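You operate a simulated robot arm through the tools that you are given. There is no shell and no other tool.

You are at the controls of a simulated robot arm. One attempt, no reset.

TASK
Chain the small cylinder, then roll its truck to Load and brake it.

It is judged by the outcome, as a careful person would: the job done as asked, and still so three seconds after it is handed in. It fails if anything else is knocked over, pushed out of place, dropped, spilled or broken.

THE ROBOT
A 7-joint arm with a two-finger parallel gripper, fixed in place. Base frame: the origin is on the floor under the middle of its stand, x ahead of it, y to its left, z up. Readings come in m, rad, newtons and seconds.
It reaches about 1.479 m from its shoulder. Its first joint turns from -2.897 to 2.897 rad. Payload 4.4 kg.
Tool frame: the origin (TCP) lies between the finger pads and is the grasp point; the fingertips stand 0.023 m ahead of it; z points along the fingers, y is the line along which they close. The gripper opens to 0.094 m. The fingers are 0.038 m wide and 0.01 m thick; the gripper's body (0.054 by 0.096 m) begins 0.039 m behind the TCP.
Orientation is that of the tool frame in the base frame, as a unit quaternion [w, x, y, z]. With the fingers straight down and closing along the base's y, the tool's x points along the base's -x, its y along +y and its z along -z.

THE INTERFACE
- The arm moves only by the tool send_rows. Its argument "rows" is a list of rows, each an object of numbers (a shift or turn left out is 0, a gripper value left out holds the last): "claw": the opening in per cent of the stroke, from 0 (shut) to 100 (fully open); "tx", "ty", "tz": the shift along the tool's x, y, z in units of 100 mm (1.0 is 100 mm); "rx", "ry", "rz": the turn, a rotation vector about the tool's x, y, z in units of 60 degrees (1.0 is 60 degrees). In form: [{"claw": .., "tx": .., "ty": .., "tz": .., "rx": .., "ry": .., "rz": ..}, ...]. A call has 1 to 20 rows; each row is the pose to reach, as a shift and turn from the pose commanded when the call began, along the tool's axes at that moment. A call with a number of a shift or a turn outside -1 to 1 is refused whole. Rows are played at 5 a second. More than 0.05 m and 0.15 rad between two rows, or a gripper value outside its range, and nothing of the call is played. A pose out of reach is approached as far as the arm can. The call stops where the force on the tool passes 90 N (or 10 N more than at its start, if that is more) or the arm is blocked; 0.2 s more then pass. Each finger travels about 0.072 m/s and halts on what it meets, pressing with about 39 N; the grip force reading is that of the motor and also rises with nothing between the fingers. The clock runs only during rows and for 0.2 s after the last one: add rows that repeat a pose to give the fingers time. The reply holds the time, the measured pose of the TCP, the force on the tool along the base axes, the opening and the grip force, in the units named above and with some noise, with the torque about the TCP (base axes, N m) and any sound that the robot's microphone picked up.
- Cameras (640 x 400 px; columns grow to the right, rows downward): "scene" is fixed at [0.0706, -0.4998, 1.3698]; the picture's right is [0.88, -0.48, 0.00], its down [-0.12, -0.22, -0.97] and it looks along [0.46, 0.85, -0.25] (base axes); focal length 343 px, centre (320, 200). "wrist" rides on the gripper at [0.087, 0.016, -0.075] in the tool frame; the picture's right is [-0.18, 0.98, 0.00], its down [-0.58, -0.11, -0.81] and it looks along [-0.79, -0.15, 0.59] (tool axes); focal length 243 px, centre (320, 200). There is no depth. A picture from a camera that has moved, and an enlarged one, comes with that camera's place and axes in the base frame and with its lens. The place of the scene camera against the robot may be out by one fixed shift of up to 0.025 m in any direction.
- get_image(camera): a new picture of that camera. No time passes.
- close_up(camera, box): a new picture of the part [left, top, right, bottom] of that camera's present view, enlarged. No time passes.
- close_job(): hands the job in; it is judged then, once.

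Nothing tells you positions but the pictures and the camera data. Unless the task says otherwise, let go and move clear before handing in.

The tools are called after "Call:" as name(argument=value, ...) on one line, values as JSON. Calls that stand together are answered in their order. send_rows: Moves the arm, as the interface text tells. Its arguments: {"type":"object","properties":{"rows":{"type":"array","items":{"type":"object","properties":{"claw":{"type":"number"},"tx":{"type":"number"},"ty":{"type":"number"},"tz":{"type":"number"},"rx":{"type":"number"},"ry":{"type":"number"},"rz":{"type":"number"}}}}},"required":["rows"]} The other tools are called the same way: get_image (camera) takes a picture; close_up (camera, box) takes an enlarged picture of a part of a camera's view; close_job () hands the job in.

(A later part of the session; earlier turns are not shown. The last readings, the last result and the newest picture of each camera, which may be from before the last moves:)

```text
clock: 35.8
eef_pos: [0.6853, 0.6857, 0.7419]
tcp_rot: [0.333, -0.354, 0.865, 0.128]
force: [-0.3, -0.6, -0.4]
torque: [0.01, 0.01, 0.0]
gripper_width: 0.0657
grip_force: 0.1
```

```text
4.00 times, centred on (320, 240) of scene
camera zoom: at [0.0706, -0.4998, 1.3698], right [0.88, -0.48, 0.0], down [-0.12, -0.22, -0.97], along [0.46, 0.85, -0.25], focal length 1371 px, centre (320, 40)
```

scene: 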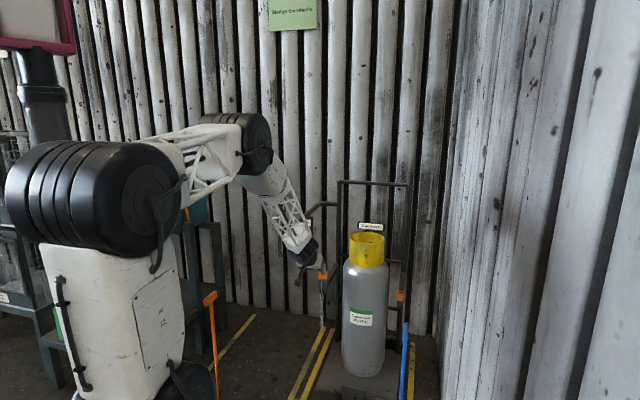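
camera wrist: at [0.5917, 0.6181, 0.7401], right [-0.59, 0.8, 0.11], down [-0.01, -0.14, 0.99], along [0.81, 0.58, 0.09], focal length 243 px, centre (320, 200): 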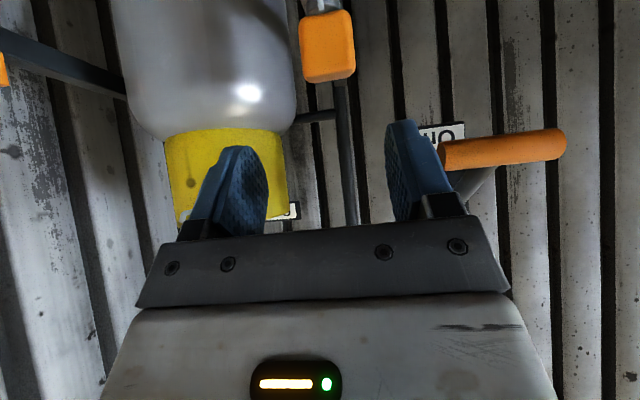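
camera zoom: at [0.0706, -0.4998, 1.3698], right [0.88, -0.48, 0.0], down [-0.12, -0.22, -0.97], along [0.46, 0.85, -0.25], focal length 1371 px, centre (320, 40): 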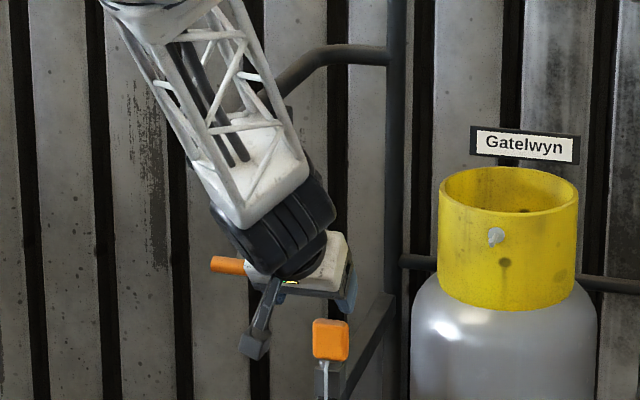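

Alignment looks right with the knob centred between the fingers. I advance along the finger direction toward the knob in two stages.

Call:
send_rows(rows=[{"tz": 0.2}, {"tz": 0.4}, {"tz": 0.6}, {"tz": 0.75}])

Call:
get_image(camera="wrist")

Call:
close_up(camera="scene", box=[260, 190, 380, 290])

```text
clock: 36.8
eef_pos: [0.7211, 0.7215, 0.6869]
tcp_rot: [0.333, -0.355, 0.864, 0.129]
force: [0.8, -0.6, 1.2]
torque: [0.0, 0.02, 0.0]
gripper_width: 0.0658
grip_force: 0.0
```

```text
taken
camera wrist: at [0.6282, 0.6532, 0.6853], right [-0.59, 0.8, 0.11], down [-0.01, -0.14, 0.99], along [0.81, 0.58, 0.09], focal length 243 px, centre (320, 200)
```

wrist: 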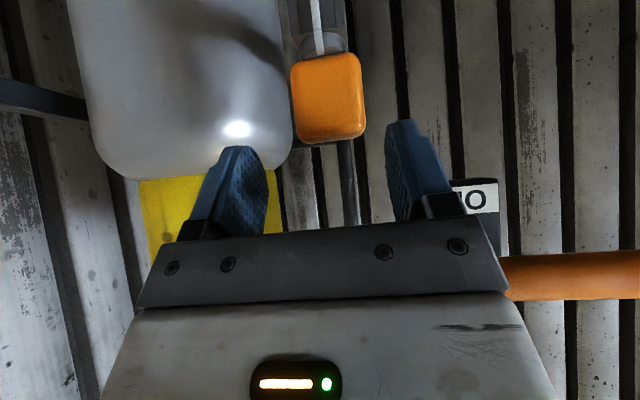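

```text
4.00 times, centred on (320, 240) of scene
camera zoom: at [0.0706, -0.4998, 1.3698], right [0.88, -0.48, 0.0], down [-0.12, -0.22, -0.97], along [0.46, 0.85, -0.25], focal length 1371 px, centre (320, 40)
```

zoom: 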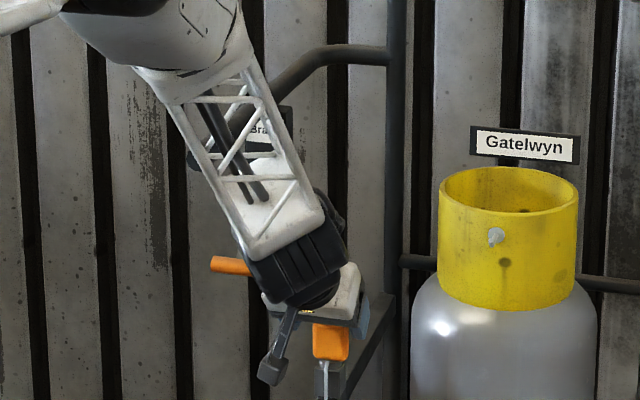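

Knob lies about 6 cm ahead, slightly right of centre. I advance the last 5 cm, then close on it.

Call:
send_rows(rows=[{"tz": 0.2, "ty": 0.02}, {"tz": 0.4, "ty": 0.03}, {"tz": 0.53, "ty": 0.03}])

Call:
get_image(camera="wrist")

Call:
close_up(camera="scene", box=[280, 220, 360, 290])

```text
clock: 37.6
eef_pos: [0.7447, 0.7476, 0.6471]
tcp_rot: [0.333, -0.355, 0.864, 0.129]
force: [-0.8, 0.4, -0.3]
torque: [-0.04, 0.01, 0.03]
gripper_width: 0.0657
grip_force: 0.0
```

```text
taken
camera wrist: at [0.6519, 0.6786, 0.6451], right [-0.59, 0.8, 0.11], down [-0.01, -0.14, 0.99], along [0.81, 0.58, 0.09], focal length 243 px, centre (320, 200)
```

wrist: 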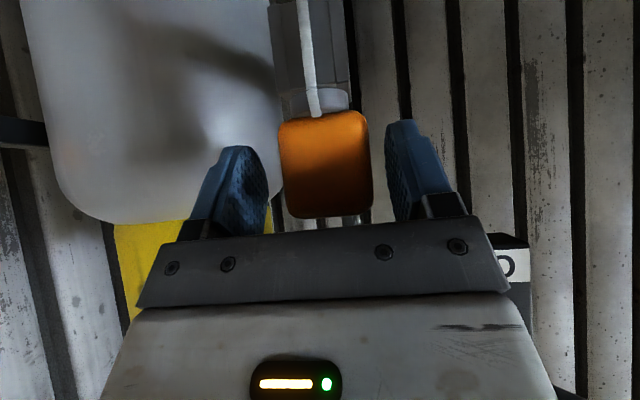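

```text
5.71 times, centred on (320, 255) of scene
camera zoom: at [0.0706, -0.4998, 1.3698], right [0.88, -0.48, 0.0], down [-0.12, -0.22, -0.97], along [0.46, 0.85, -0.25], focal length 1958 px, centre (320, -114)
```

zoom: 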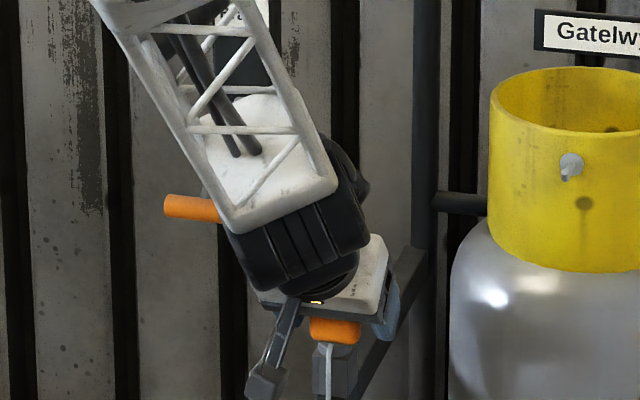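

Knob is between the pads. Closing on it now.

Call:
send_rows(rows=[{"claw": 0}, {"claw": 0}, {"claw": 0}, {"claw": 0}])

Call:
get_image(camera="wrist")

```text
clock: 38.6
eef_pos: [0.7451, 0.747, 0.6478]
tcp_rot: [0.333, -0.354, 0.864, 0.129]
force: [-1.2, 3.6, 0.3]
torque: [0.21, 0.11, -0.01]
gripper_width: 0.0416
grip_force: 38.9
```

```text
taken
camera wrist: at [0.6518, 0.6787, 0.6453], right [-0.59, 0.8, 0.11], down [-0.01, -0.14, 0.99], along [0.81, 0.58, 0.09], focal length 243 px, centre (320, 200)
```

wrist: 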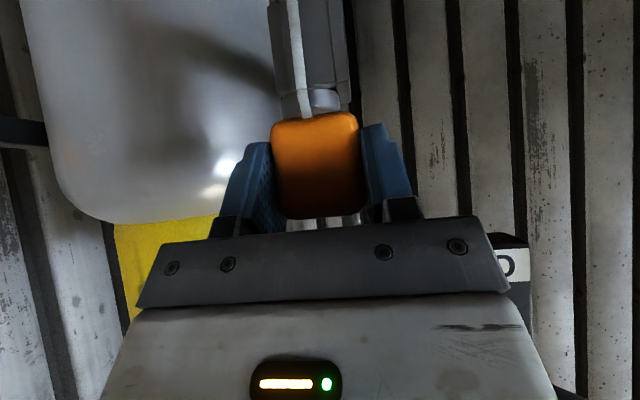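

Gripped at 41.6 mm width. Lifting straight up in small steps to draw the peg from its holder.

Call:
send_rows(rows=[{"tx": -0.07, "tz": -0.075}, {"tx": -0.134, "tz": -0.149}, {"tx": -0.2, "tz": -0.224}, {"tx": -0.268, "tz": -0.298}])

Call:
get_image(camera="wrist")

Call:
close_up(camera="scene", box=[280, 220, 360, 310])

```text
clock: 39.6
eef_pos: [0.7435, 0.7484, 0.6885]
tcp_rot: [0.332, -0.355, 0.864, 0.13]
force: [-0.4, 0.2, -0.6]
torque: [0.0, 0.03, -0.02]
gripper_width: 0.0414
grip_force: 39.1
```

```text
taken
camera wrist: at [0.6509, 0.6795, 0.6857], right [-0.59, 0.8, 0.11], down [-0.01, -0.14, 0.99], along [0.81, 0.58, 0.09], focal length 243 px, centre (320, 200)
```

wrist: 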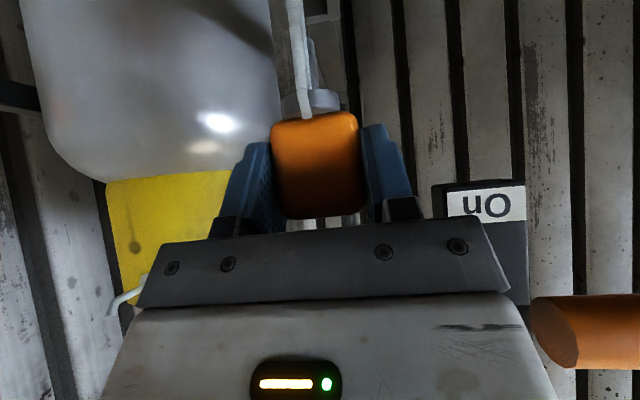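

```text
4.44 times, centred on (320, 265) of scene
camera zoom: at [0.0706, -0.4998, 1.3698], right [0.88, -0.48, 0.0], down [-0.12, -0.22, -0.97], along [0.46, 0.85, -0.25], focal length 1523 px, centre (320, -89)
```

zoom: 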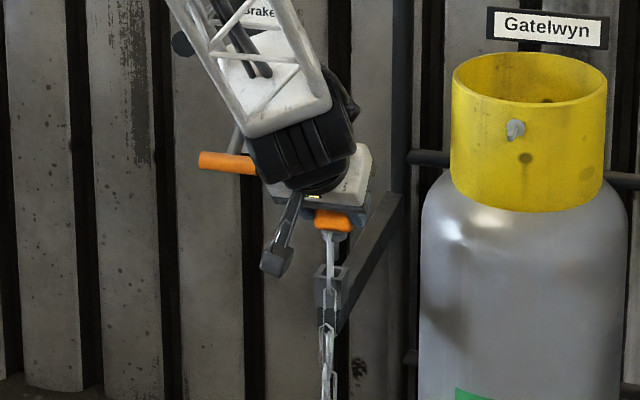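

Lifted 4 cm with no drag. Let me enlarge to see whether the peg is fully out.

Call:
close_up(camera="scene", box=[305, 255, 345, 300])

Call:
close_up(camera="wrist", box=[250, 0, 390, 130])

```text
8.89 times, centred on (325, 278) of scene
camera zoom: at [0.0706, -0.4998, 1.3698], right [0.88, -0.48, 0.0], down [-0.12, -0.22, -0.97], along [0.46, 0.85, -0.25], focal length 3047 px, centre (276, -489)
```

zoom: 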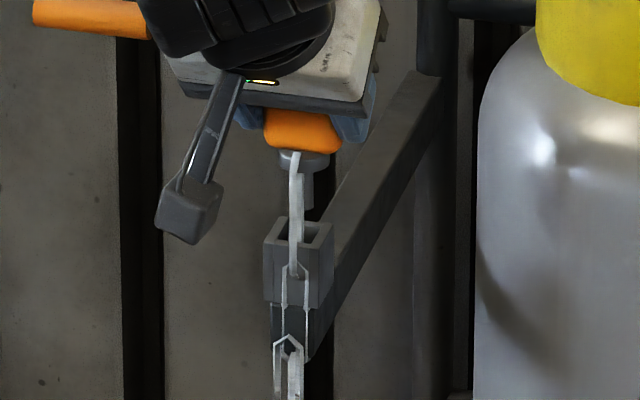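

```text
3.08 times, centred on (320, 65) of wrist
camera zoom: at [0.6509, 0.6795, 0.6857], right [-0.59, 0.8, 0.11], down [-0.01, -0.14, 0.99], along [0.81, 0.58, 0.09], focal length 746 px, centre (320, 615)
```

zoom: 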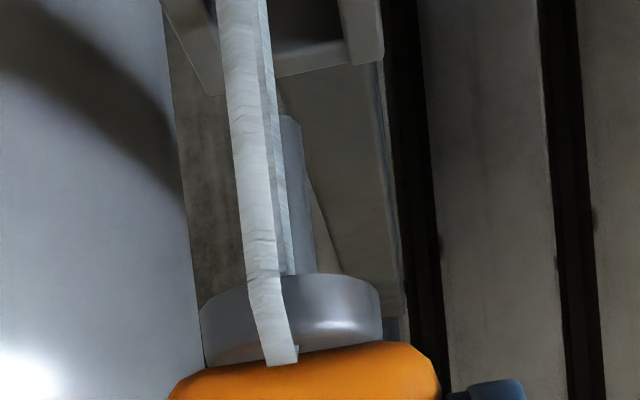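

The peg is fully out: a collar and thin pin hang under the knob, and the grey holder is a square tube just like the orange socket. I'll raise a bit more, back off from the cylinder, then carry it across to the right.

Call:
send_rows(rows=[{"tx": -0.1, "tz": -0.11}, {"tx": -0.2, "tz": -0.22}, {"tx": 0.06, "tz": -0.455}, {"tx": 0.32, "tz": -0.69}])

Call:
send_rows(rows=[{"ty": -0.25}, {"ty": -0.5}, {"ty": -0.75}, {"ty": -1.0}])

Call:
get_image(camera="scene")

Call:
get_image(camera="wrist")

```text
clock: 40.6
eef_pos: [0.6941, 0.7003, 0.7176]
tcp_rot: [0.333, -0.356, 0.864, 0.129]
force: [0.0, 0.5, -1.0]
torque: [0.02, 0.02, 0.03]
gripper_width: 0.0414
grip_force: 38.8
```

```text
clock: 41.6
eef_pos: [0.7635, 0.6278, 0.72]
tcp_rot: [0.333, -0.355, 0.864, 0.129]
force: [0.2, -0.7, -1.1]
torque: [0.04, 0.03, 0.01]
gripper_width: 0.0414
grip_force: 39.4
```

```text
taken
```

scene: 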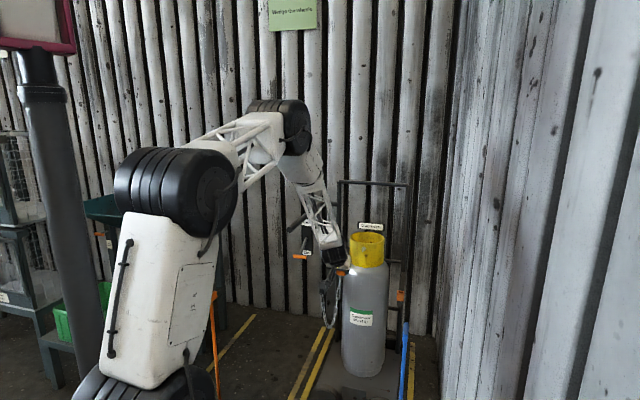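

```text
taken
camera wrist: at [0.6709, 0.5592, 0.7167], right [-0.59, 0.8, 0.11], down [-0.01, -0.14, 0.99], along [0.81, 0.58, 0.09], focal length 243 px, centre (320, 200)
```

wrist: 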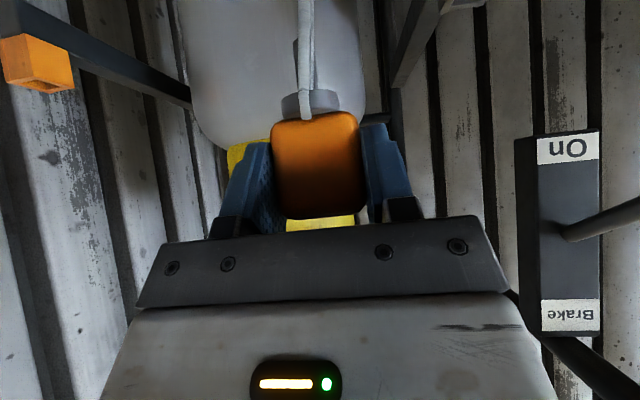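

The chain now hangs as a curve between the left holder and the knob, as expected. Continuing across toward the socket.

Call:
send_rows(rows=[{"ty": -0.25}, {"ty": -0.5}, {"ty": -0.75}, {"ty": -1.0}])

Call:
send_rows(rows=[{"ty": -0.25}, {"ty": -0.5}, {"ty": -0.75}, {"ty": -1.0}])

Call:
get_image(camera="wrist")

Call:
get_image(camera="scene")

```text
clock: 42.6
eef_pos: [0.8325, 0.5562, 0.7208]
tcp_rot: [0.333, -0.355, 0.864, 0.129]
force: [-0.5, -0.5, -1.1]
torque: [0.01, -0.02, 0.03]
gripper_width: 0.0413
grip_force: 39.0
```

```text
clock: 43.6
eef_pos: [0.9026, 0.4844, 0.723]
tcp_rot: [0.332, -0.355, 0.864, 0.129]
force: [1.1, -1.6, -1.1]
torque: [0.0, 0.0, -0.01]
gripper_width: 0.0419
grip_force: 38.6
```

```text
taken
camera wrist: at [0.8104, 0.4165, 0.7198], right [-0.59, 0.8, 0.11], down [-0.01, -0.14, 0.99], along [0.81, 0.58, 0.09], focal length 243 px, centre (320, 200)
```

wrist: 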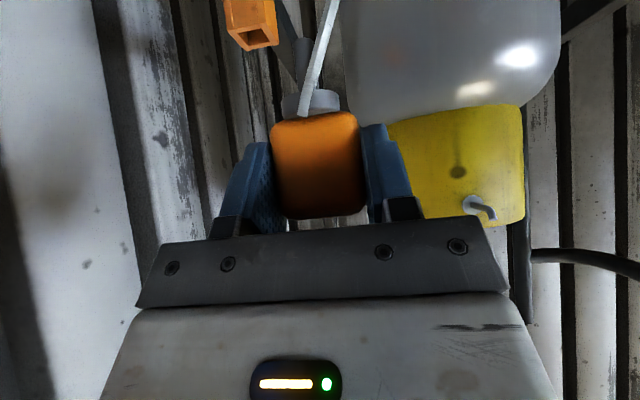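

```text
taken
```

scene: 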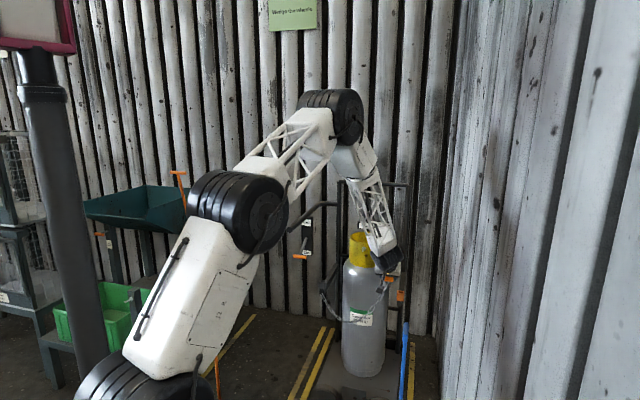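

Nearly there: socket is up-left in the (inverted) picture. I'll enlarge it to measure where the hole is.

Call:
close_up(camera="wrist", box=[200, 0, 360, 120])

Call:
close_up(camera="scene", box=[370, 260, 420, 310])

```text
3.33 times, centred on (280, 60) of wrist
camera zoom: at [0.8104, 0.4165, 0.7198], right [-0.59, 0.8, 0.11], down [-0.01, -0.14, 0.99], along [0.81, 0.58, 0.09], focal length 809 px, centre (453, 667)
```

zoom: 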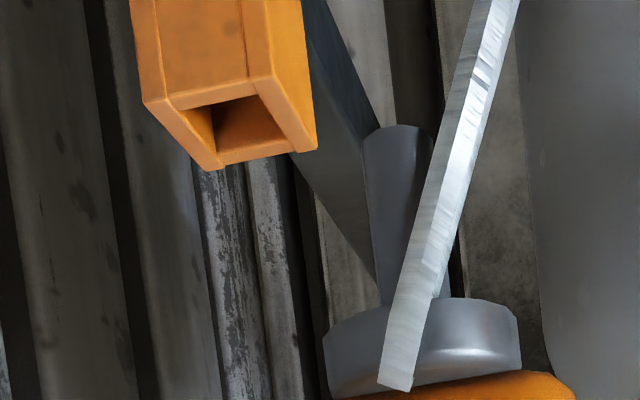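

```text
8.00 times, centred on (395, 285) of scene
camera zoom: at [0.0706, -0.4998, 1.3698], right [0.88, -0.48, 0.0], down [-0.12, -0.22, -0.97], along [0.46, 0.85, -0.25], focal length 2742 px, centre (-280, -480)
```

zoom: 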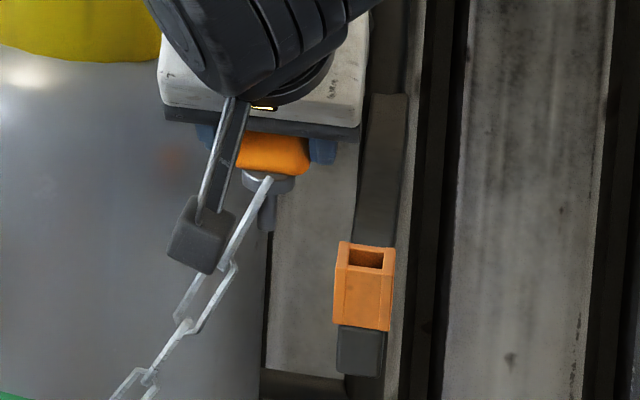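

I place the hole's top at s=1.061, n=-0.346, z=0.605, and the peg tip at s≈0.982, n≈-0.297, z≈0.657. I move over the hole keeping 5 cm height, then re-check.

Call:
send_rows(rows=[{"tx": -0.2, "ty": -0.16, "tz": 0.18}, {"tx": -0.4, "ty": -0.33, "tz": 0.36}, {"tx": -0.588, "ty": -0.48, "tz": 0.528}, {"tx": -0.588, "ty": -0.48, "tz": 0.528}])

Call:
close_up(camera="wrist", box=[240, 0, 400, 120])

Call:
close_up(camera="scene", box=[370, 260, 420, 310])

```text
clock: 44.6
eef_pos: [0.9922, 0.506, 0.7234]
tcp_rot: [0.334, -0.355, 0.864, 0.129]
force: [0.0, -0.7, -1.2]
torque: [0.0, -0.02, 0.03]
gripper_width: 0.0415
grip_force: 39.2
```

```text
3.33 times, centred on (320, 60) of wrist
camera zoom: at [0.9008, 0.4372, 0.7207], right [-0.59, 0.8, 0.11], down [-0.01, -0.14, 0.99], along [0.81, 0.58, 0.09], focal length 809 px, centre (320, 667)
```

zoom: 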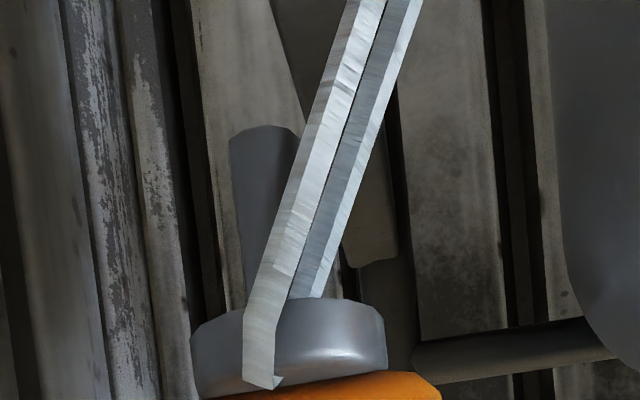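

```text
8.00 times, centred on (395, 285) of scene
camera zoom: at [0.0706, -0.4998, 1.3698], right [0.88, -0.48, 0.0], down [-0.12, -0.22, -0.97], along [0.46, 0.85, -0.25], focal length 2742 px, centre (-280, -480)
```

zoom: 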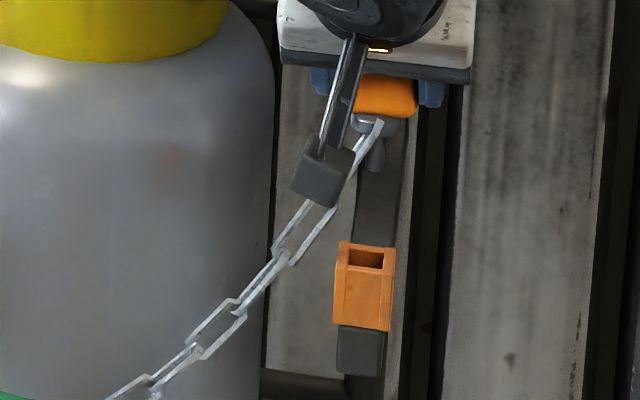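

The peg is above the hole to within about 2 mm by both cameras. I lower 4 cm to just above the rim and look again.

Call:
send_rows(rows=[{"tx": 0.09, "tz": 0.1}, {"tx": 0.18, "tz": 0.2}, {"tx": 0.268, "tz": 0.298}, {"tx": 0.268, "tz": 0.298}])

Call:
close_up(camera="wrist", box=[240, 0, 400, 120])

Call:
close_up(camera="scene", box=[380, 270, 420, 305])

```text
clock: 45.6
eef_pos: [0.9941, 0.5054, 0.6818]
tcp_rot: [0.333, -0.354, 0.864, 0.129]
force: [-0.2, -0.1, -1.0]
torque: [0.02, -0.03, 0.01]
gripper_width: 0.0417
grip_force: 39.3
```

```text
3.33 times, centred on (320, 60) of wrist
camera zoom: at [0.9013, 0.437, 0.6798], right [-0.59, 0.8, 0.11], down [-0.01, -0.14, 0.99], along [0.81, 0.58, 0.09], focal length 809 px, centre (320, 667)
```

zoom: 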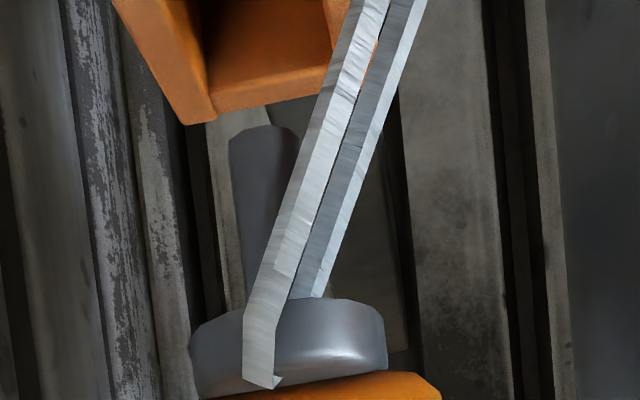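

```text
11.43 times, centred on (400, 288) of scene
camera zoom: at [0.0706, -0.4998, 1.3698], right [0.88, -0.48, 0.0], down [-0.12, -0.22, -0.97], along [0.46, 0.85, -0.25], focal length 3917 px, centre (-594, -800)
```

zoom: 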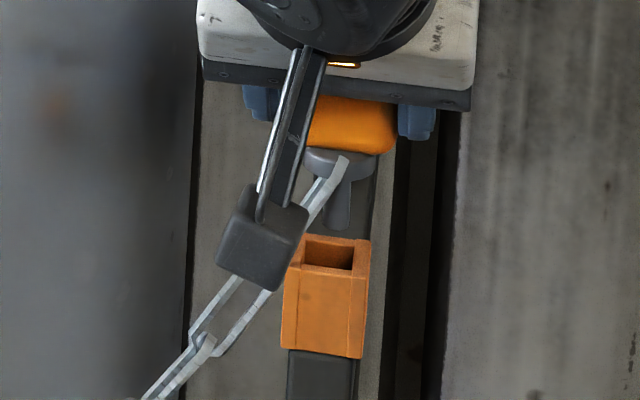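

The peg tip is about 1 cm above the rim; it needs roughly 2 mm more to the left (+n). I'll shift that and lower 2 cm, watching the force.

Call:
send_rows(rows=[{"ty": 0.018}, {"ty": 0.018, "tx": 0.04, "tz": 0.0447}, {"ty": 0.018, "tx": 0.08, "tz": 0.0894}, {"ty": 0.018, "tx": 0.107, "tz": 0.119}, {"ty": 0.018, "tx": 0.134, "tz": 0.149}])

Call:
close_up(camera="wrist", box=[240, 0, 400, 120])

Call:
close_up(camera="scene", box=[380, 270, 420, 305])

```text
clock: 46.8
eef_pos: [0.9931, 0.5052, 0.6626]
tcp_rot: [0.334, -0.355, 0.864, 0.129]
force: [0.5, -0.1, -0.6]
torque: [0.0, 0.0, 0.0]
gripper_width: 0.0416
grip_force: 38.6
```

```text
3.33 times, centred on (320, 60) of wrist
camera zoom: at [0.9003, 0.4377, 0.6599], right [-0.59, 0.8, 0.11], down [-0.01, -0.14, 0.99], along [0.81, 0.58, 0.09], focal length 809 px, centre (320, 667)
```

zoom: 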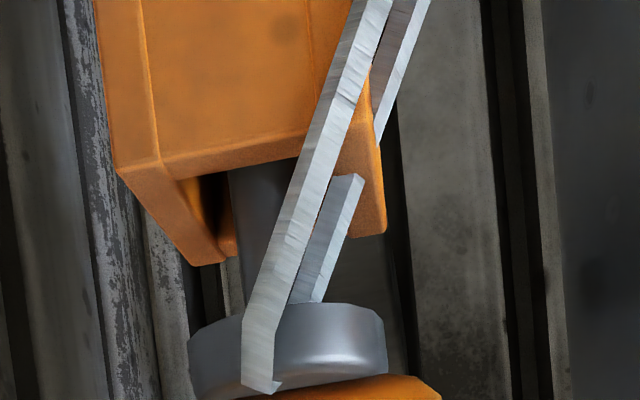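

```text
11.43 times, centred on (400, 288) of scene
camera zoom: at [0.0706, -0.4998, 1.3698], right [0.88, -0.48, 0.0], down [-0.12, -0.22, -0.97], along [0.46, 0.85, -0.25], focal length 3917 px, centre (-594, -800)
```

zoom: 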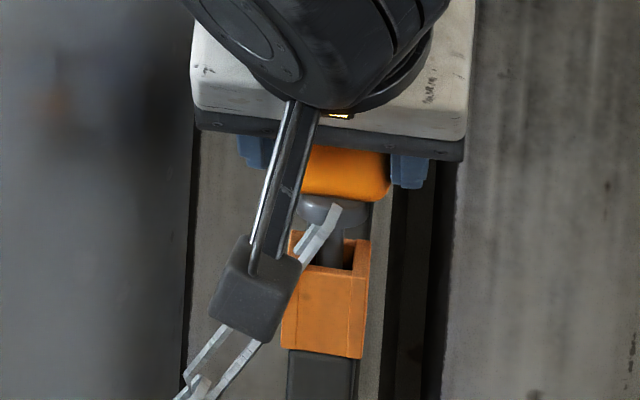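

The pin is inside the hole with no contact force. Lowering the remaining 1.5 cm until the collar seats.

Call:
send_rows(rows=[{"tx": 0.033, "tz": 0.037}, {"tx": 0.067, "tz": 0.0745}, {"tx": 0.087, "tz": 0.097}, {"tx": 0.1, "tz": 0.112}])

Call:
close_up(camera="wrist", box=[240, 0, 400, 120])

Call:
close_up(camera="scene", box=[380, 270, 420, 305])

```text
clock: 47.8
eef_pos: [0.9924, 0.5059, 0.6472]
tcp_rot: [0.333, -0.355, 0.864, 0.13]
force: [-0.6, 0.1, -0.2]
torque: [0.01, 0.01, 0.03]
gripper_width: 0.0417
grip_force: 38.3
```

```text
3.33 times, centred on (320, 60) of wrist
camera zoom: at [0.9002, 0.4379, 0.6453], right [-0.59, 0.8, 0.11], down [-0.01, -0.14, 0.99], along [0.81, 0.58, 0.09], focal length 809 px, centre (320, 667)
```

zoom: 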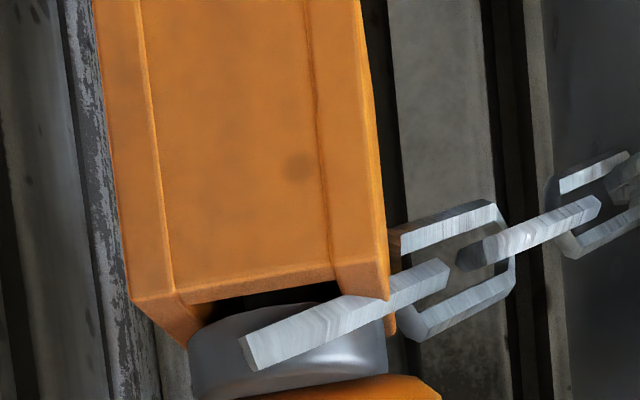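

```text
11.43 times, centred on (400, 288) of scene
camera zoom: at [0.0706, -0.4998, 1.3698], right [0.88, -0.48, 0.0], down [-0.12, -0.22, -0.97], along [0.46, 0.85, -0.25], focal length 3917 px, centre (-594, -800)
```

zoom: 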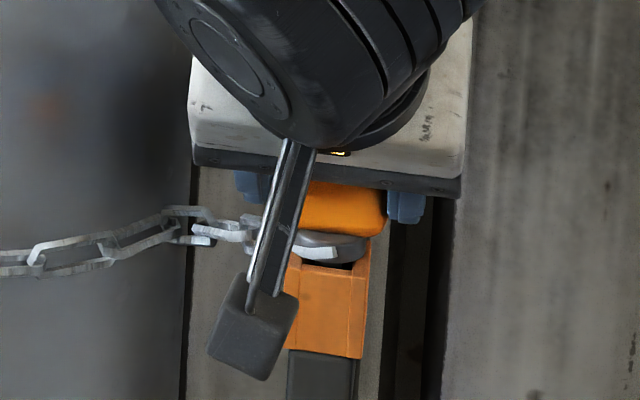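

The chain has now drawn up tight across the cylinder. The collar still looks a few millimetres above the rim, so I'll ease down until it seats.

Call:
send_rows(rows=[{"tx": 0.0134, "tz": 0.0149}, {"tx": 0.0268, "tz": 0.0298}, {"tx": 0.04, "tz": 0.0447}, {"tx": 0.0535, "tz": 0.0596}])

Call:
close_up(camera="wrist", box=[240, 0, 400, 120])

Call:
close_up(camera="scene", box=[300, 240, 420, 330])

```text
clock: 48.8
eef_pos: [0.9947, 0.5075, 0.6418]
tcp_rot: [0.335, -0.354, 0.863, 0.129]
force: [2.8, 4.8, 32.8]
torque: [0.53, -0.04, -0.04]
gripper_width: 0.0419
grip_force: 38.7
```

```text
3.33 times, centred on (320, 60) of wrist
camera zoom: at [0.9018, 0.4388, 0.6397], right [-0.59, 0.8, 0.11], down [-0.01, -0.14, 0.99], along [0.81, 0.58, 0.09], focal length 809 px, centre (320, 667)
```

zoom: 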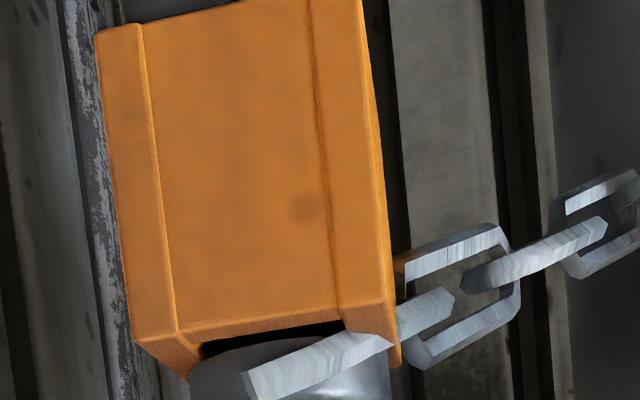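

```text
4.44 times, centred on (360, 285) of scene
camera zoom: at [0.0706, -0.4998, 1.3698], right [0.88, -0.48, 0.0], down [-0.12, -0.22, -0.97], along [0.46, 0.85, -0.25], focal length 1523 px, centre (142, -178)
```

zoom: 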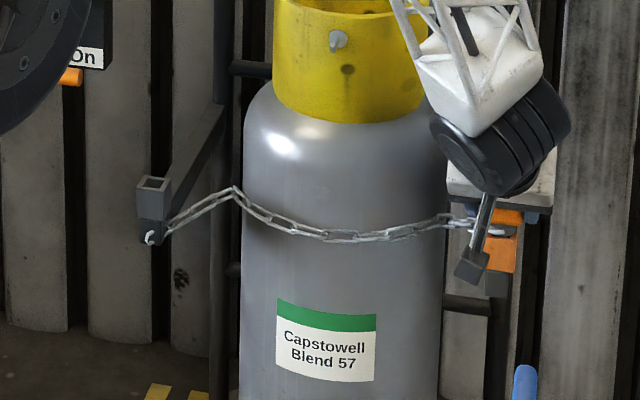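

The collar is seated (33 N upward reaction) and the chain lies across the cylinder. I release the knob.

Call:
send_rows(rows=[{"tx": -0.027, "tz": -0.03}, {"tx": -0.027, "tz": -0.03, "claw": 70}, {"tx": -0.027, "tz": -0.03, "claw": 70}, {"tx": -0.027, "tz": -0.03, "claw": 70}])

Call:
get_image(camera="wrist")

Call:
close_up(camera="scene", box=[380, 270, 420, 305])

```text
clock: 49.8
eef_pos: [0.9913, 0.5062, 0.6427]
tcp_rot: [0.333, -0.354, 0.864, 0.128]
force: [0.2, 0.6, 0.1]
torque: [-0.05, 0.01, 0.03]
gripper_width: 0.0661
grip_force: 0.2
```

```text
taken
camera wrist: at [0.9002, 0.4377, 0.6409], right [-0.59, 0.8, 0.11], down [-0.01, -0.14, 0.99], along [0.81, 0.58, 0.09], focal length 243 px, centre (320, 200)
```

wrist: 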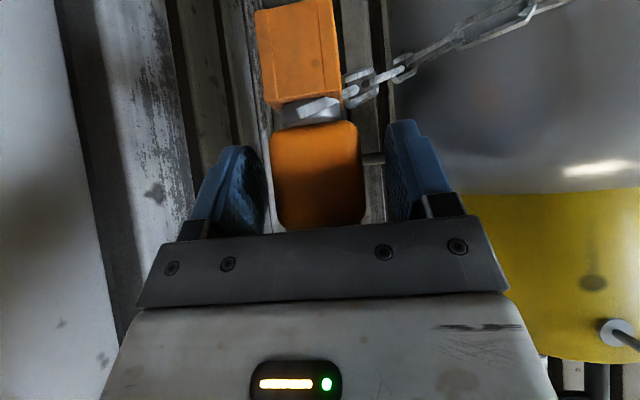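

```text
11.43 times, centred on (400, 288) of scene
camera zoom: at [0.0706, -0.4998, 1.3698], right [0.88, -0.48, 0.0], down [-0.12, -0.22, -0.97], along [0.46, 0.85, -0.25], focal length 3917 px, centre (-594, -800)
```

zoom: 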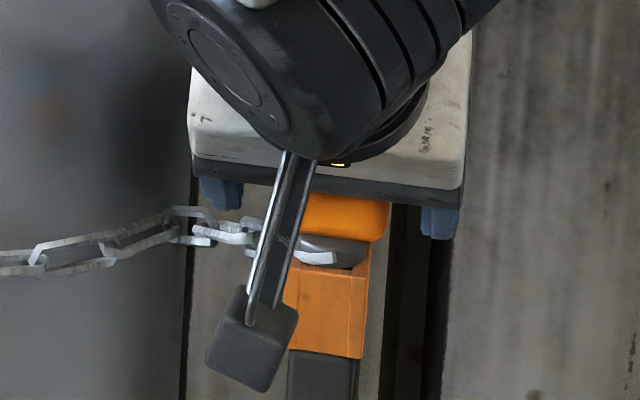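

Knob stays seated. Backing out along the finger axis.

Call:
send_rows(rows=[{"tz": -0.2}, {"tz": -0.45}, {"tz": -0.7}, {"tz": -1.0}])

Call:
send_rows(rows=[{"tz": -0.3, "tx": 0.1}, {"tz": -0.6, "tx": 0.2}, {"tz": -0.9, "tx": 0.3}])

Call:
get_image(camera="wrist")

Call:
close_up(camera="scene", box=[300, 240, 420, 330])

```text
clock: 50.8
eef_pos: [0.945, 0.4609, 0.7167]
tcp_rot: [0.333, -0.354, 0.864, 0.128]
force: [0.8, 0.1, -0.3]
torque: [0.04, 0.01, 0.01]
gripper_width: 0.0657
grip_force: 0.1
```

```text
clock: 51.6
eef_pos: [0.8859, 0.402, 0.7658]
tcp_rot: [0.333, -0.355, 0.864, 0.129]
force: [0.1, -0.5, 0.3]
torque: [0.04, -0.02, -0.01]
gripper_width: 0.0658
grip_force: 0.1
```

```text
taken
camera wrist: at [0.7922, 0.3347, 0.762], right [-0.59, 0.8, 0.11], down [-0.01, -0.14, 0.99], along [0.81, 0.58, 0.09], focal length 243 px, centre (320, 200)
```

wrist: 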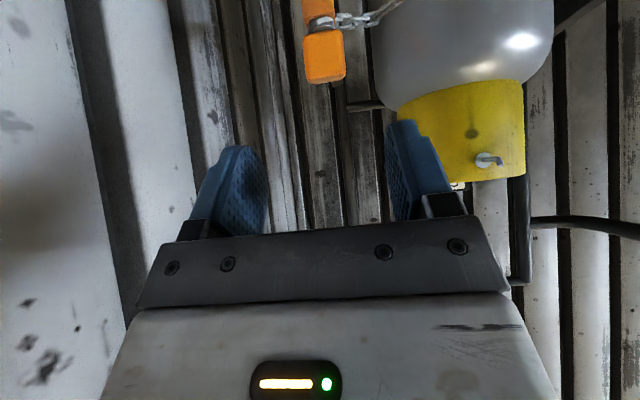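

```text
4.44 times, centred on (360, 285) of scene
camera zoom: at [0.0706, -0.4998, 1.3698], right [0.88, -0.48, 0.0], down [-0.12, -0.22, -0.97], along [0.46, 0.85, -0.25], focal length 1523 px, centre (142, -178)
```

zoom: 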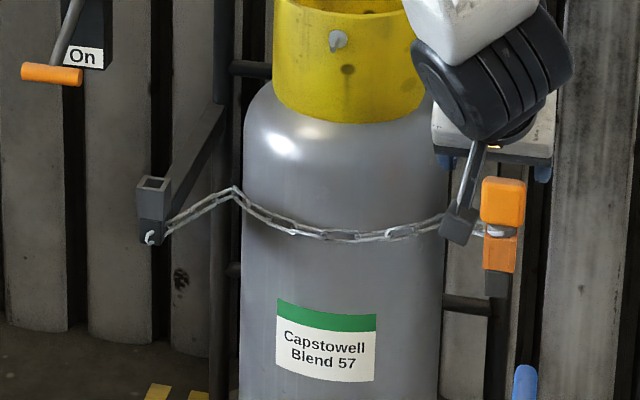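

Cylinder is chained: knob seated in the orange socket and chain across it. Next the brake, so I move up and back to the middle, clear of the blue pole, before re-orienting.

Call:
send_rows(rows=[{"tx": -0.084, "ty": 0.32, "tz": -0.193}, {"tx": -0.168, "ty": 0.64, "tz": -0.386}, {"tx": -0.252, "ty": 0.97, "tz": -0.58}])

Call:
send_rows(rows=[{"tx": -0.084, "ty": 0.32, "tz": -0.193}, {"tx": -0.168, "ty": 0.64, "tz": -0.386}, {"tx": -0.252, "ty": 0.97, "tz": -0.58}])

Call:
send_rows(rows=[{"tx": -0.084, "ty": 0.32, "tz": -0.193}, {"tx": -0.168, "ty": 0.64, "tz": -0.386}, {"tx": -0.252, "ty": 0.97, "tz": -0.58}])

Call:
get_image(camera="wrist")

Call:
get_image(camera="scene")

```text
clock: 52.4
eef_pos: [0.802, 0.4601, 0.8232]
tcp_rot: [0.332, -0.355, 0.865, 0.128]
force: [-0.7, 0.4, 0.1]
torque: [0.0, -0.04, -0.03]
gripper_width: 0.0657
grip_force: 0.0
```

```text
clock: 53.2
eef_pos: [0.7193, 0.5168, 0.8816]
tcp_rot: [0.333, -0.355, 0.864, 0.13]
force: [-0.6, -0.6, -0.1]
torque: [-0.03, 0.01, -0.01]
gripper_width: 0.0657
grip_force: 0.1
```

```text
clock: 54.0
eef_pos: [0.638, 0.5716, 0.9398]
tcp_rot: [0.333, -0.355, 0.864, 0.128]
force: [0.2, -0.6, -0.9]
torque: [-0.02, -0.03, 0.02]
gripper_width: 0.0659
grip_force: 0.0
```

```text
taken
camera wrist: at [0.5444, 0.5033, 0.9376], right [-0.59, 0.8, 0.11], down [-0.01, -0.14, 0.99], along [0.81, 0.58, 0.09], focal length 243 px, centre (320, 200)
```

wrist: 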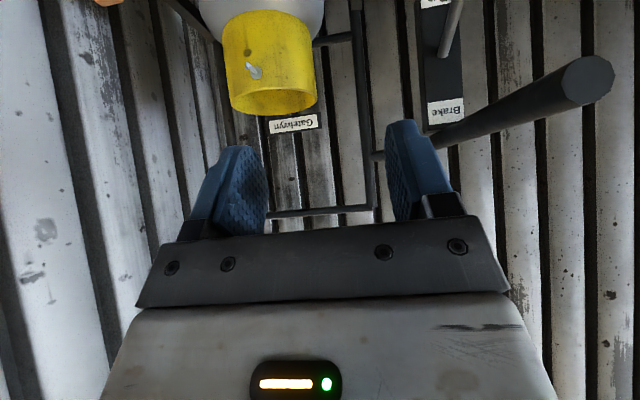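

```text
taken
```

scene: 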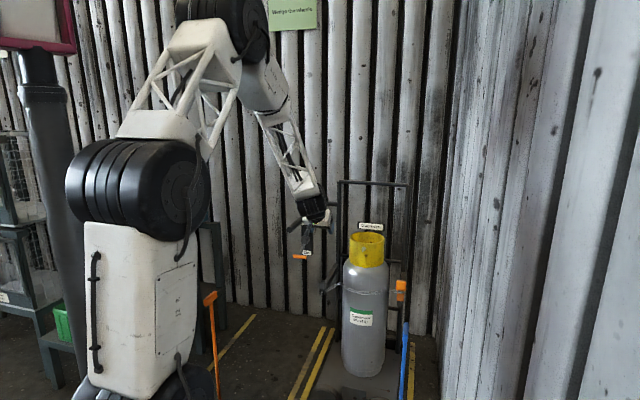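

Let me enlarge the brake plate in this view to judge the lever's state.

Call:
close_up(camera="wrist", box=[390, 0, 620, 160])

Call:
close_up(camera="scene", box=[285, 205, 345, 270])

```text
2.50 times, centred on (505, 80) of wrist
camera zoom: at [0.5444, 0.5033, 0.9376], right [-0.59, 0.8, 0.11], down [-0.01, -0.14, 0.99], along [0.81, 0.58, 0.09], focal length 606 px, centre (-142, 500)
```

zoom: 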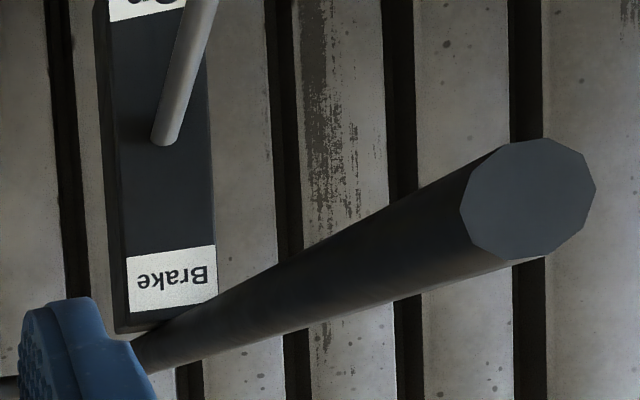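

```text
6.15 times, centred on (315, 238) of scene
camera zoom: at [0.0706, -0.4998, 1.3698], right [0.88, -0.48, 0.0], down [-0.12, -0.22, -0.97], along [0.46, 0.85, -0.25], focal length 2109 px, centre (351, -31)
```

zoom: 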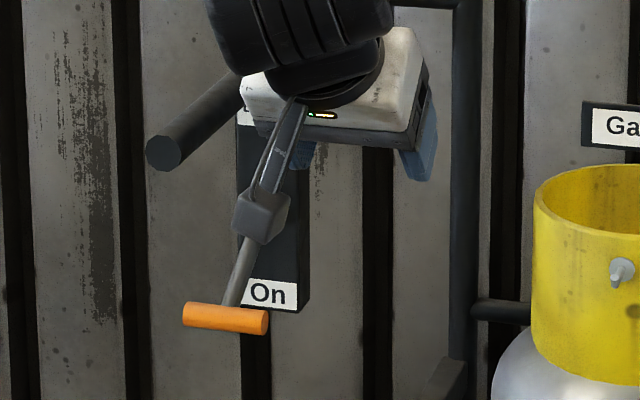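

Lever points to "On", so the brake is engaged and must be lifted to roll. I yaw the hand 90° so it reaches from the cylinder side toward the T-bar, with fingers closing front-to-back.

Call:
send_rows(rows=[{"rx": -0.084, "ry": -0.002, "rz": -0.093}, {"rx": -0.167, "ry": -0.003, "rz": -0.186}, {"rx": -0.251, "ry": -0.005, "rz": -0.28}, {"rx": -0.335, "ry": -0.007, "rz": -0.373}, {"rx": -0.418, "ry": -0.008, "rz": -0.466}, {"rx": -0.502, "ry": -0.01, "rz": -0.559}])

Call:
send_rows(rows=[{"rx": -0.084, "ry": -0.002, "rz": -0.093}, {"rx": -0.167, "ry": -0.003, "rz": -0.186}, {"rx": -0.251, "ry": -0.005, "rz": -0.28}, {"rx": -0.335, "ry": -0.007, "rz": -0.373}, {"rx": -0.418, "ry": -0.008, "rz": -0.466}, {"rx": -0.502, "ry": -0.01, "rz": -0.559}])

Call:
get_image(camera="wrist")

Call:
get_image(camera="scene")

```text
clock: 55.4
eef_pos: [0.6376, 0.5713, 0.9413]
tcp_rot: [0.257, -0.659, 0.662, 0.247]
force: [-0.2, 0.7, 0.7]
torque: [0.0, -0.02, 0.0]
gripper_width: 0.0658
grip_force: 0.0
out of reach, approached as far as the arm can: row 1
```

```text
clock: 56.8
eef_pos: [0.6375, 0.5705, 0.9402]
tcp_rot: [-0.144, 0.862, -0.359, -0.328]
force: [-1.3, -0.7, -0.5]
torque: [-0.04, -0.01, 0.0]
gripper_width: 0.0662
grip_force: 0.0
```

```text
taken
camera wrist: at [0.7063, 0.478, 0.9385], right [-0.8, -0.59, 0.11], down [0.14, -0.01, 0.99], along [-0.59, 0.81, 0.09], focal length 243 px, centre (320, 200)
```

wrist: 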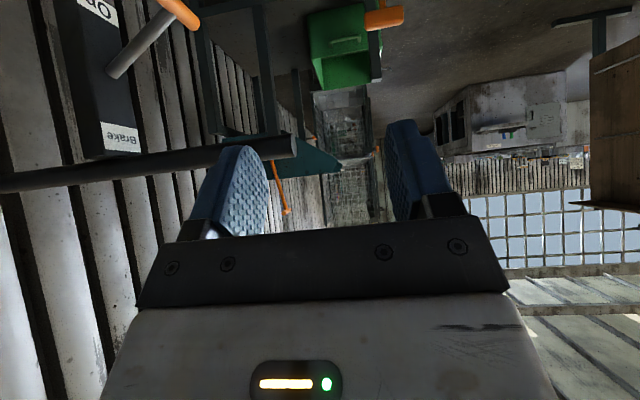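

```text
taken
```

scene: 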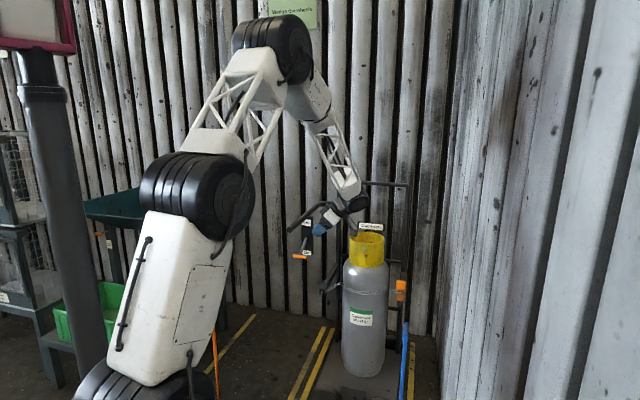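

From this side I see the lever pivots near s=1.10, z=0.79 and its T-bar sits near s=1.011, n=0.10, z=0.737 (about 30° below horizontal). Moving to a pre-grasp about 10 cm back from the T-bar's near end.

Call:
send_rows(rows=[{"tx": 0.087, "ty": -0.258, "tz": 0.217}, {"tx": 0.173, "ty": -0.517, "tz": 0.433}, {"tx": 0.26, "ty": -0.775, "tz": 0.65}])

Call:
send_rows(rows=[{"tx": 0.087, "ty": -0.258, "tz": 0.217}, {"tx": 0.173, "ty": -0.517, "tz": 0.433}, {"tx": 0.26, "ty": -0.775, "tz": 0.65}])

Call:
get_image(camera="wrist")

Call:
close_up(camera="scene", box=[270, 180, 390, 280])

```text
clock: 57.6
eef_pos: [0.6771, 0.6426, 0.876]
tcp_rot: [-0.144, 0.862, -0.359, -0.327]
force: [0.1, 0.3, 0.8]
torque: [0.0, -0.02, -0.01]
gripper_width: 0.0656
grip_force: 0.0
```

```text
clock: 58.4
eef_pos: [0.715, 0.7157, 0.8107]
tcp_rot: [-0.144, 0.862, -0.359, -0.327]
force: [0.1, -0.1, 1.1]
torque: [-0.02, 0.01, 0.01]
gripper_width: 0.0659
grip_force: 0.0
```

```text
taken
camera wrist: at [0.7846, 0.6218, 0.8088], right [-0.8, -0.59, 0.11], down [0.14, -0.01, 0.99], along [-0.58, 0.81, 0.09], focal length 243 px, centre (320, 200)
```

wrist: 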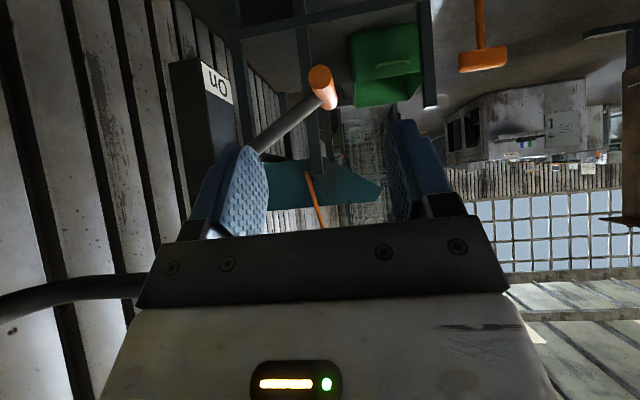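

```text
4.00 times, centred on (330, 230) of scene
camera zoom: at [0.0706, -0.4998, 1.3698], right [0.88, -0.48, 0.0], down [-0.12, -0.22, -0.97], along [0.46, 0.85, -0.25], focal length 1371 px, centre (280, 80)
```

zoom: 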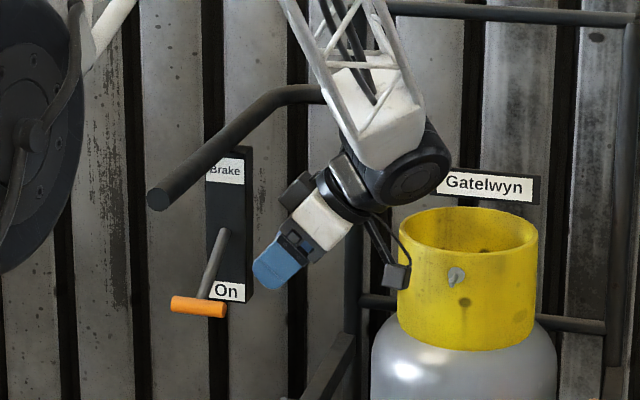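

T-bar is centred between the fingers and seen end-on. Advancing along the finger axis to bracket its near end.

Call:
send_rows(rows=[{"tz": 0.25}, {"tz": 0.5}, {"tz": 0.75}])

Call:
get_image(camera="wrist")

Call:
close_up(camera="scene", box=[270, 190, 370, 280])

```text
clock: 59.2
eef_pos: [0.6809, 0.7516, 0.7561]
tcp_rot: [-0.144, 0.862, -0.36, -0.328]
force: [0.1, 0.1, 0.0]
torque: [0.0, 0.01, 0.01]
gripper_width: 0.0658
grip_force: 0.0
```

```text
taken
camera wrist: at [0.7496, 0.659, 0.7536], right [-0.8, -0.59, 0.11], down [0.14, -0.01, 0.99], along [-0.58, 0.81, 0.09], focal length 243 px, centre (320, 200)
```

wrist: 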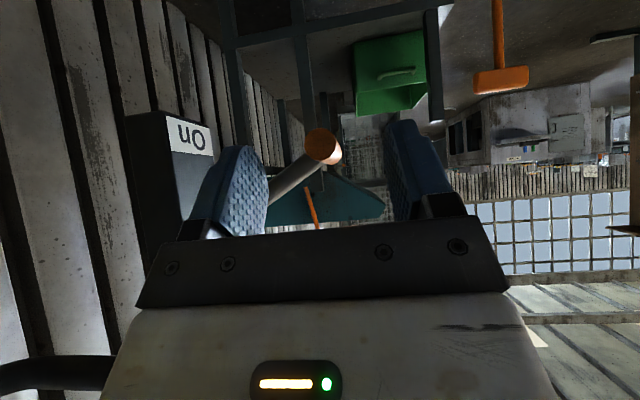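

```text
4.44 times, centred on (320, 235) of scene
camera zoom: at [0.0706, -0.4998, 1.3698], right [0.88, -0.48, 0.0], down [-0.12, -0.22, -0.97], along [0.46, 0.85, -0.25], focal length 1523 px, centre (320, 44)
```

zoom: 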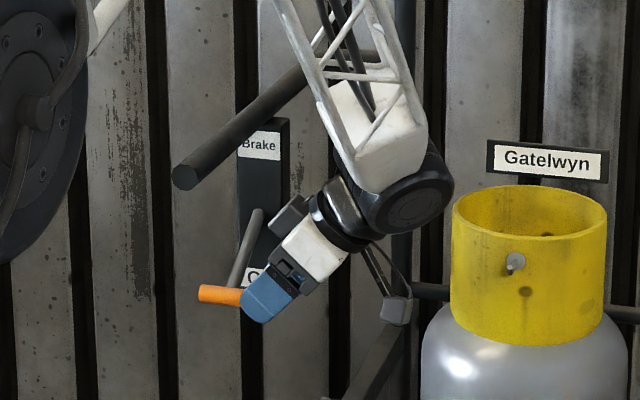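

The T-bar's end is right at the finger tips; 2 cm more along the axis gives a good overlap without touching the stem. Then I close on it.

Call:
send_rows(rows=[{"tz": 0.1}, {"tz": 0.2}, {"tz": 0.2}])

Call:
send_rows(rows=[{"claw": 40}, {"claw": 20}, {"claw": 0}, {"claw": 0}, {"claw": 0}])

Call:
get_image(camera="wrist")

Call:
close_up(camera="scene", box=[270, 190, 370, 280])

```text
clock: 60.0
eef_pos: [0.6721, 0.7612, 0.7406]
tcp_rot: [-0.145, 0.861, -0.36, -0.328]
force: [0.0, -0.7, -0.2]
torque: [-0.02, 0.03, 0.01]
gripper_width: 0.0655
grip_force: 0.1
```

```text
clock: 61.2
eef_pos: [0.672, 0.7611, 0.7412]
tcp_rot: [-0.145, 0.862, -0.36, -0.327]
force: [5.1, 4.6, 3.1]
torque: [0.03, -0.04, 0.33]
gripper_width: 0.0173
grip_force: 45.1
```

```text
taken
camera wrist: at [0.7405, 0.6684, 0.739], right [-0.8, -0.59, 0.11], down [0.14, -0.01, 0.99], along [-0.58, 0.81, 0.09], focal length 243 px, centre (320, 200)
```

wrist: 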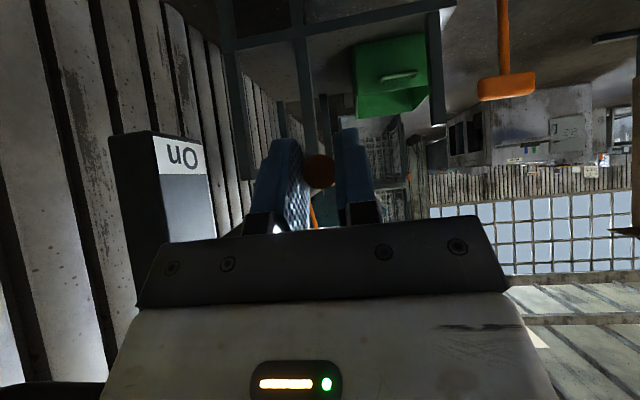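

```text
4.44 times, centred on (320, 235) of scene
camera zoom: at [0.0706, -0.4998, 1.3698], right [0.88, -0.48, 0.0], down [-0.12, -0.22, -0.97], along [0.46, 0.85, -0.25], focal length 1523 px, centre (320, 44)
```

zoom: 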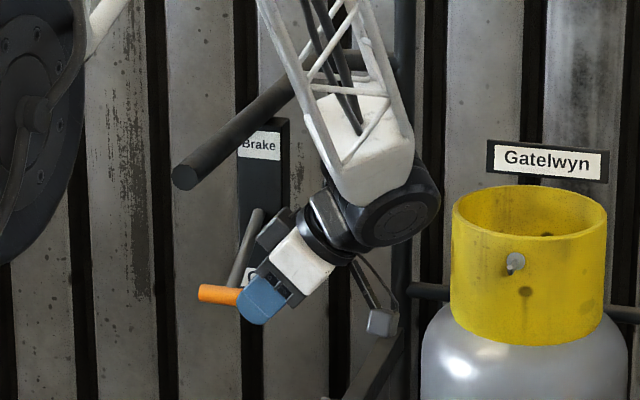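

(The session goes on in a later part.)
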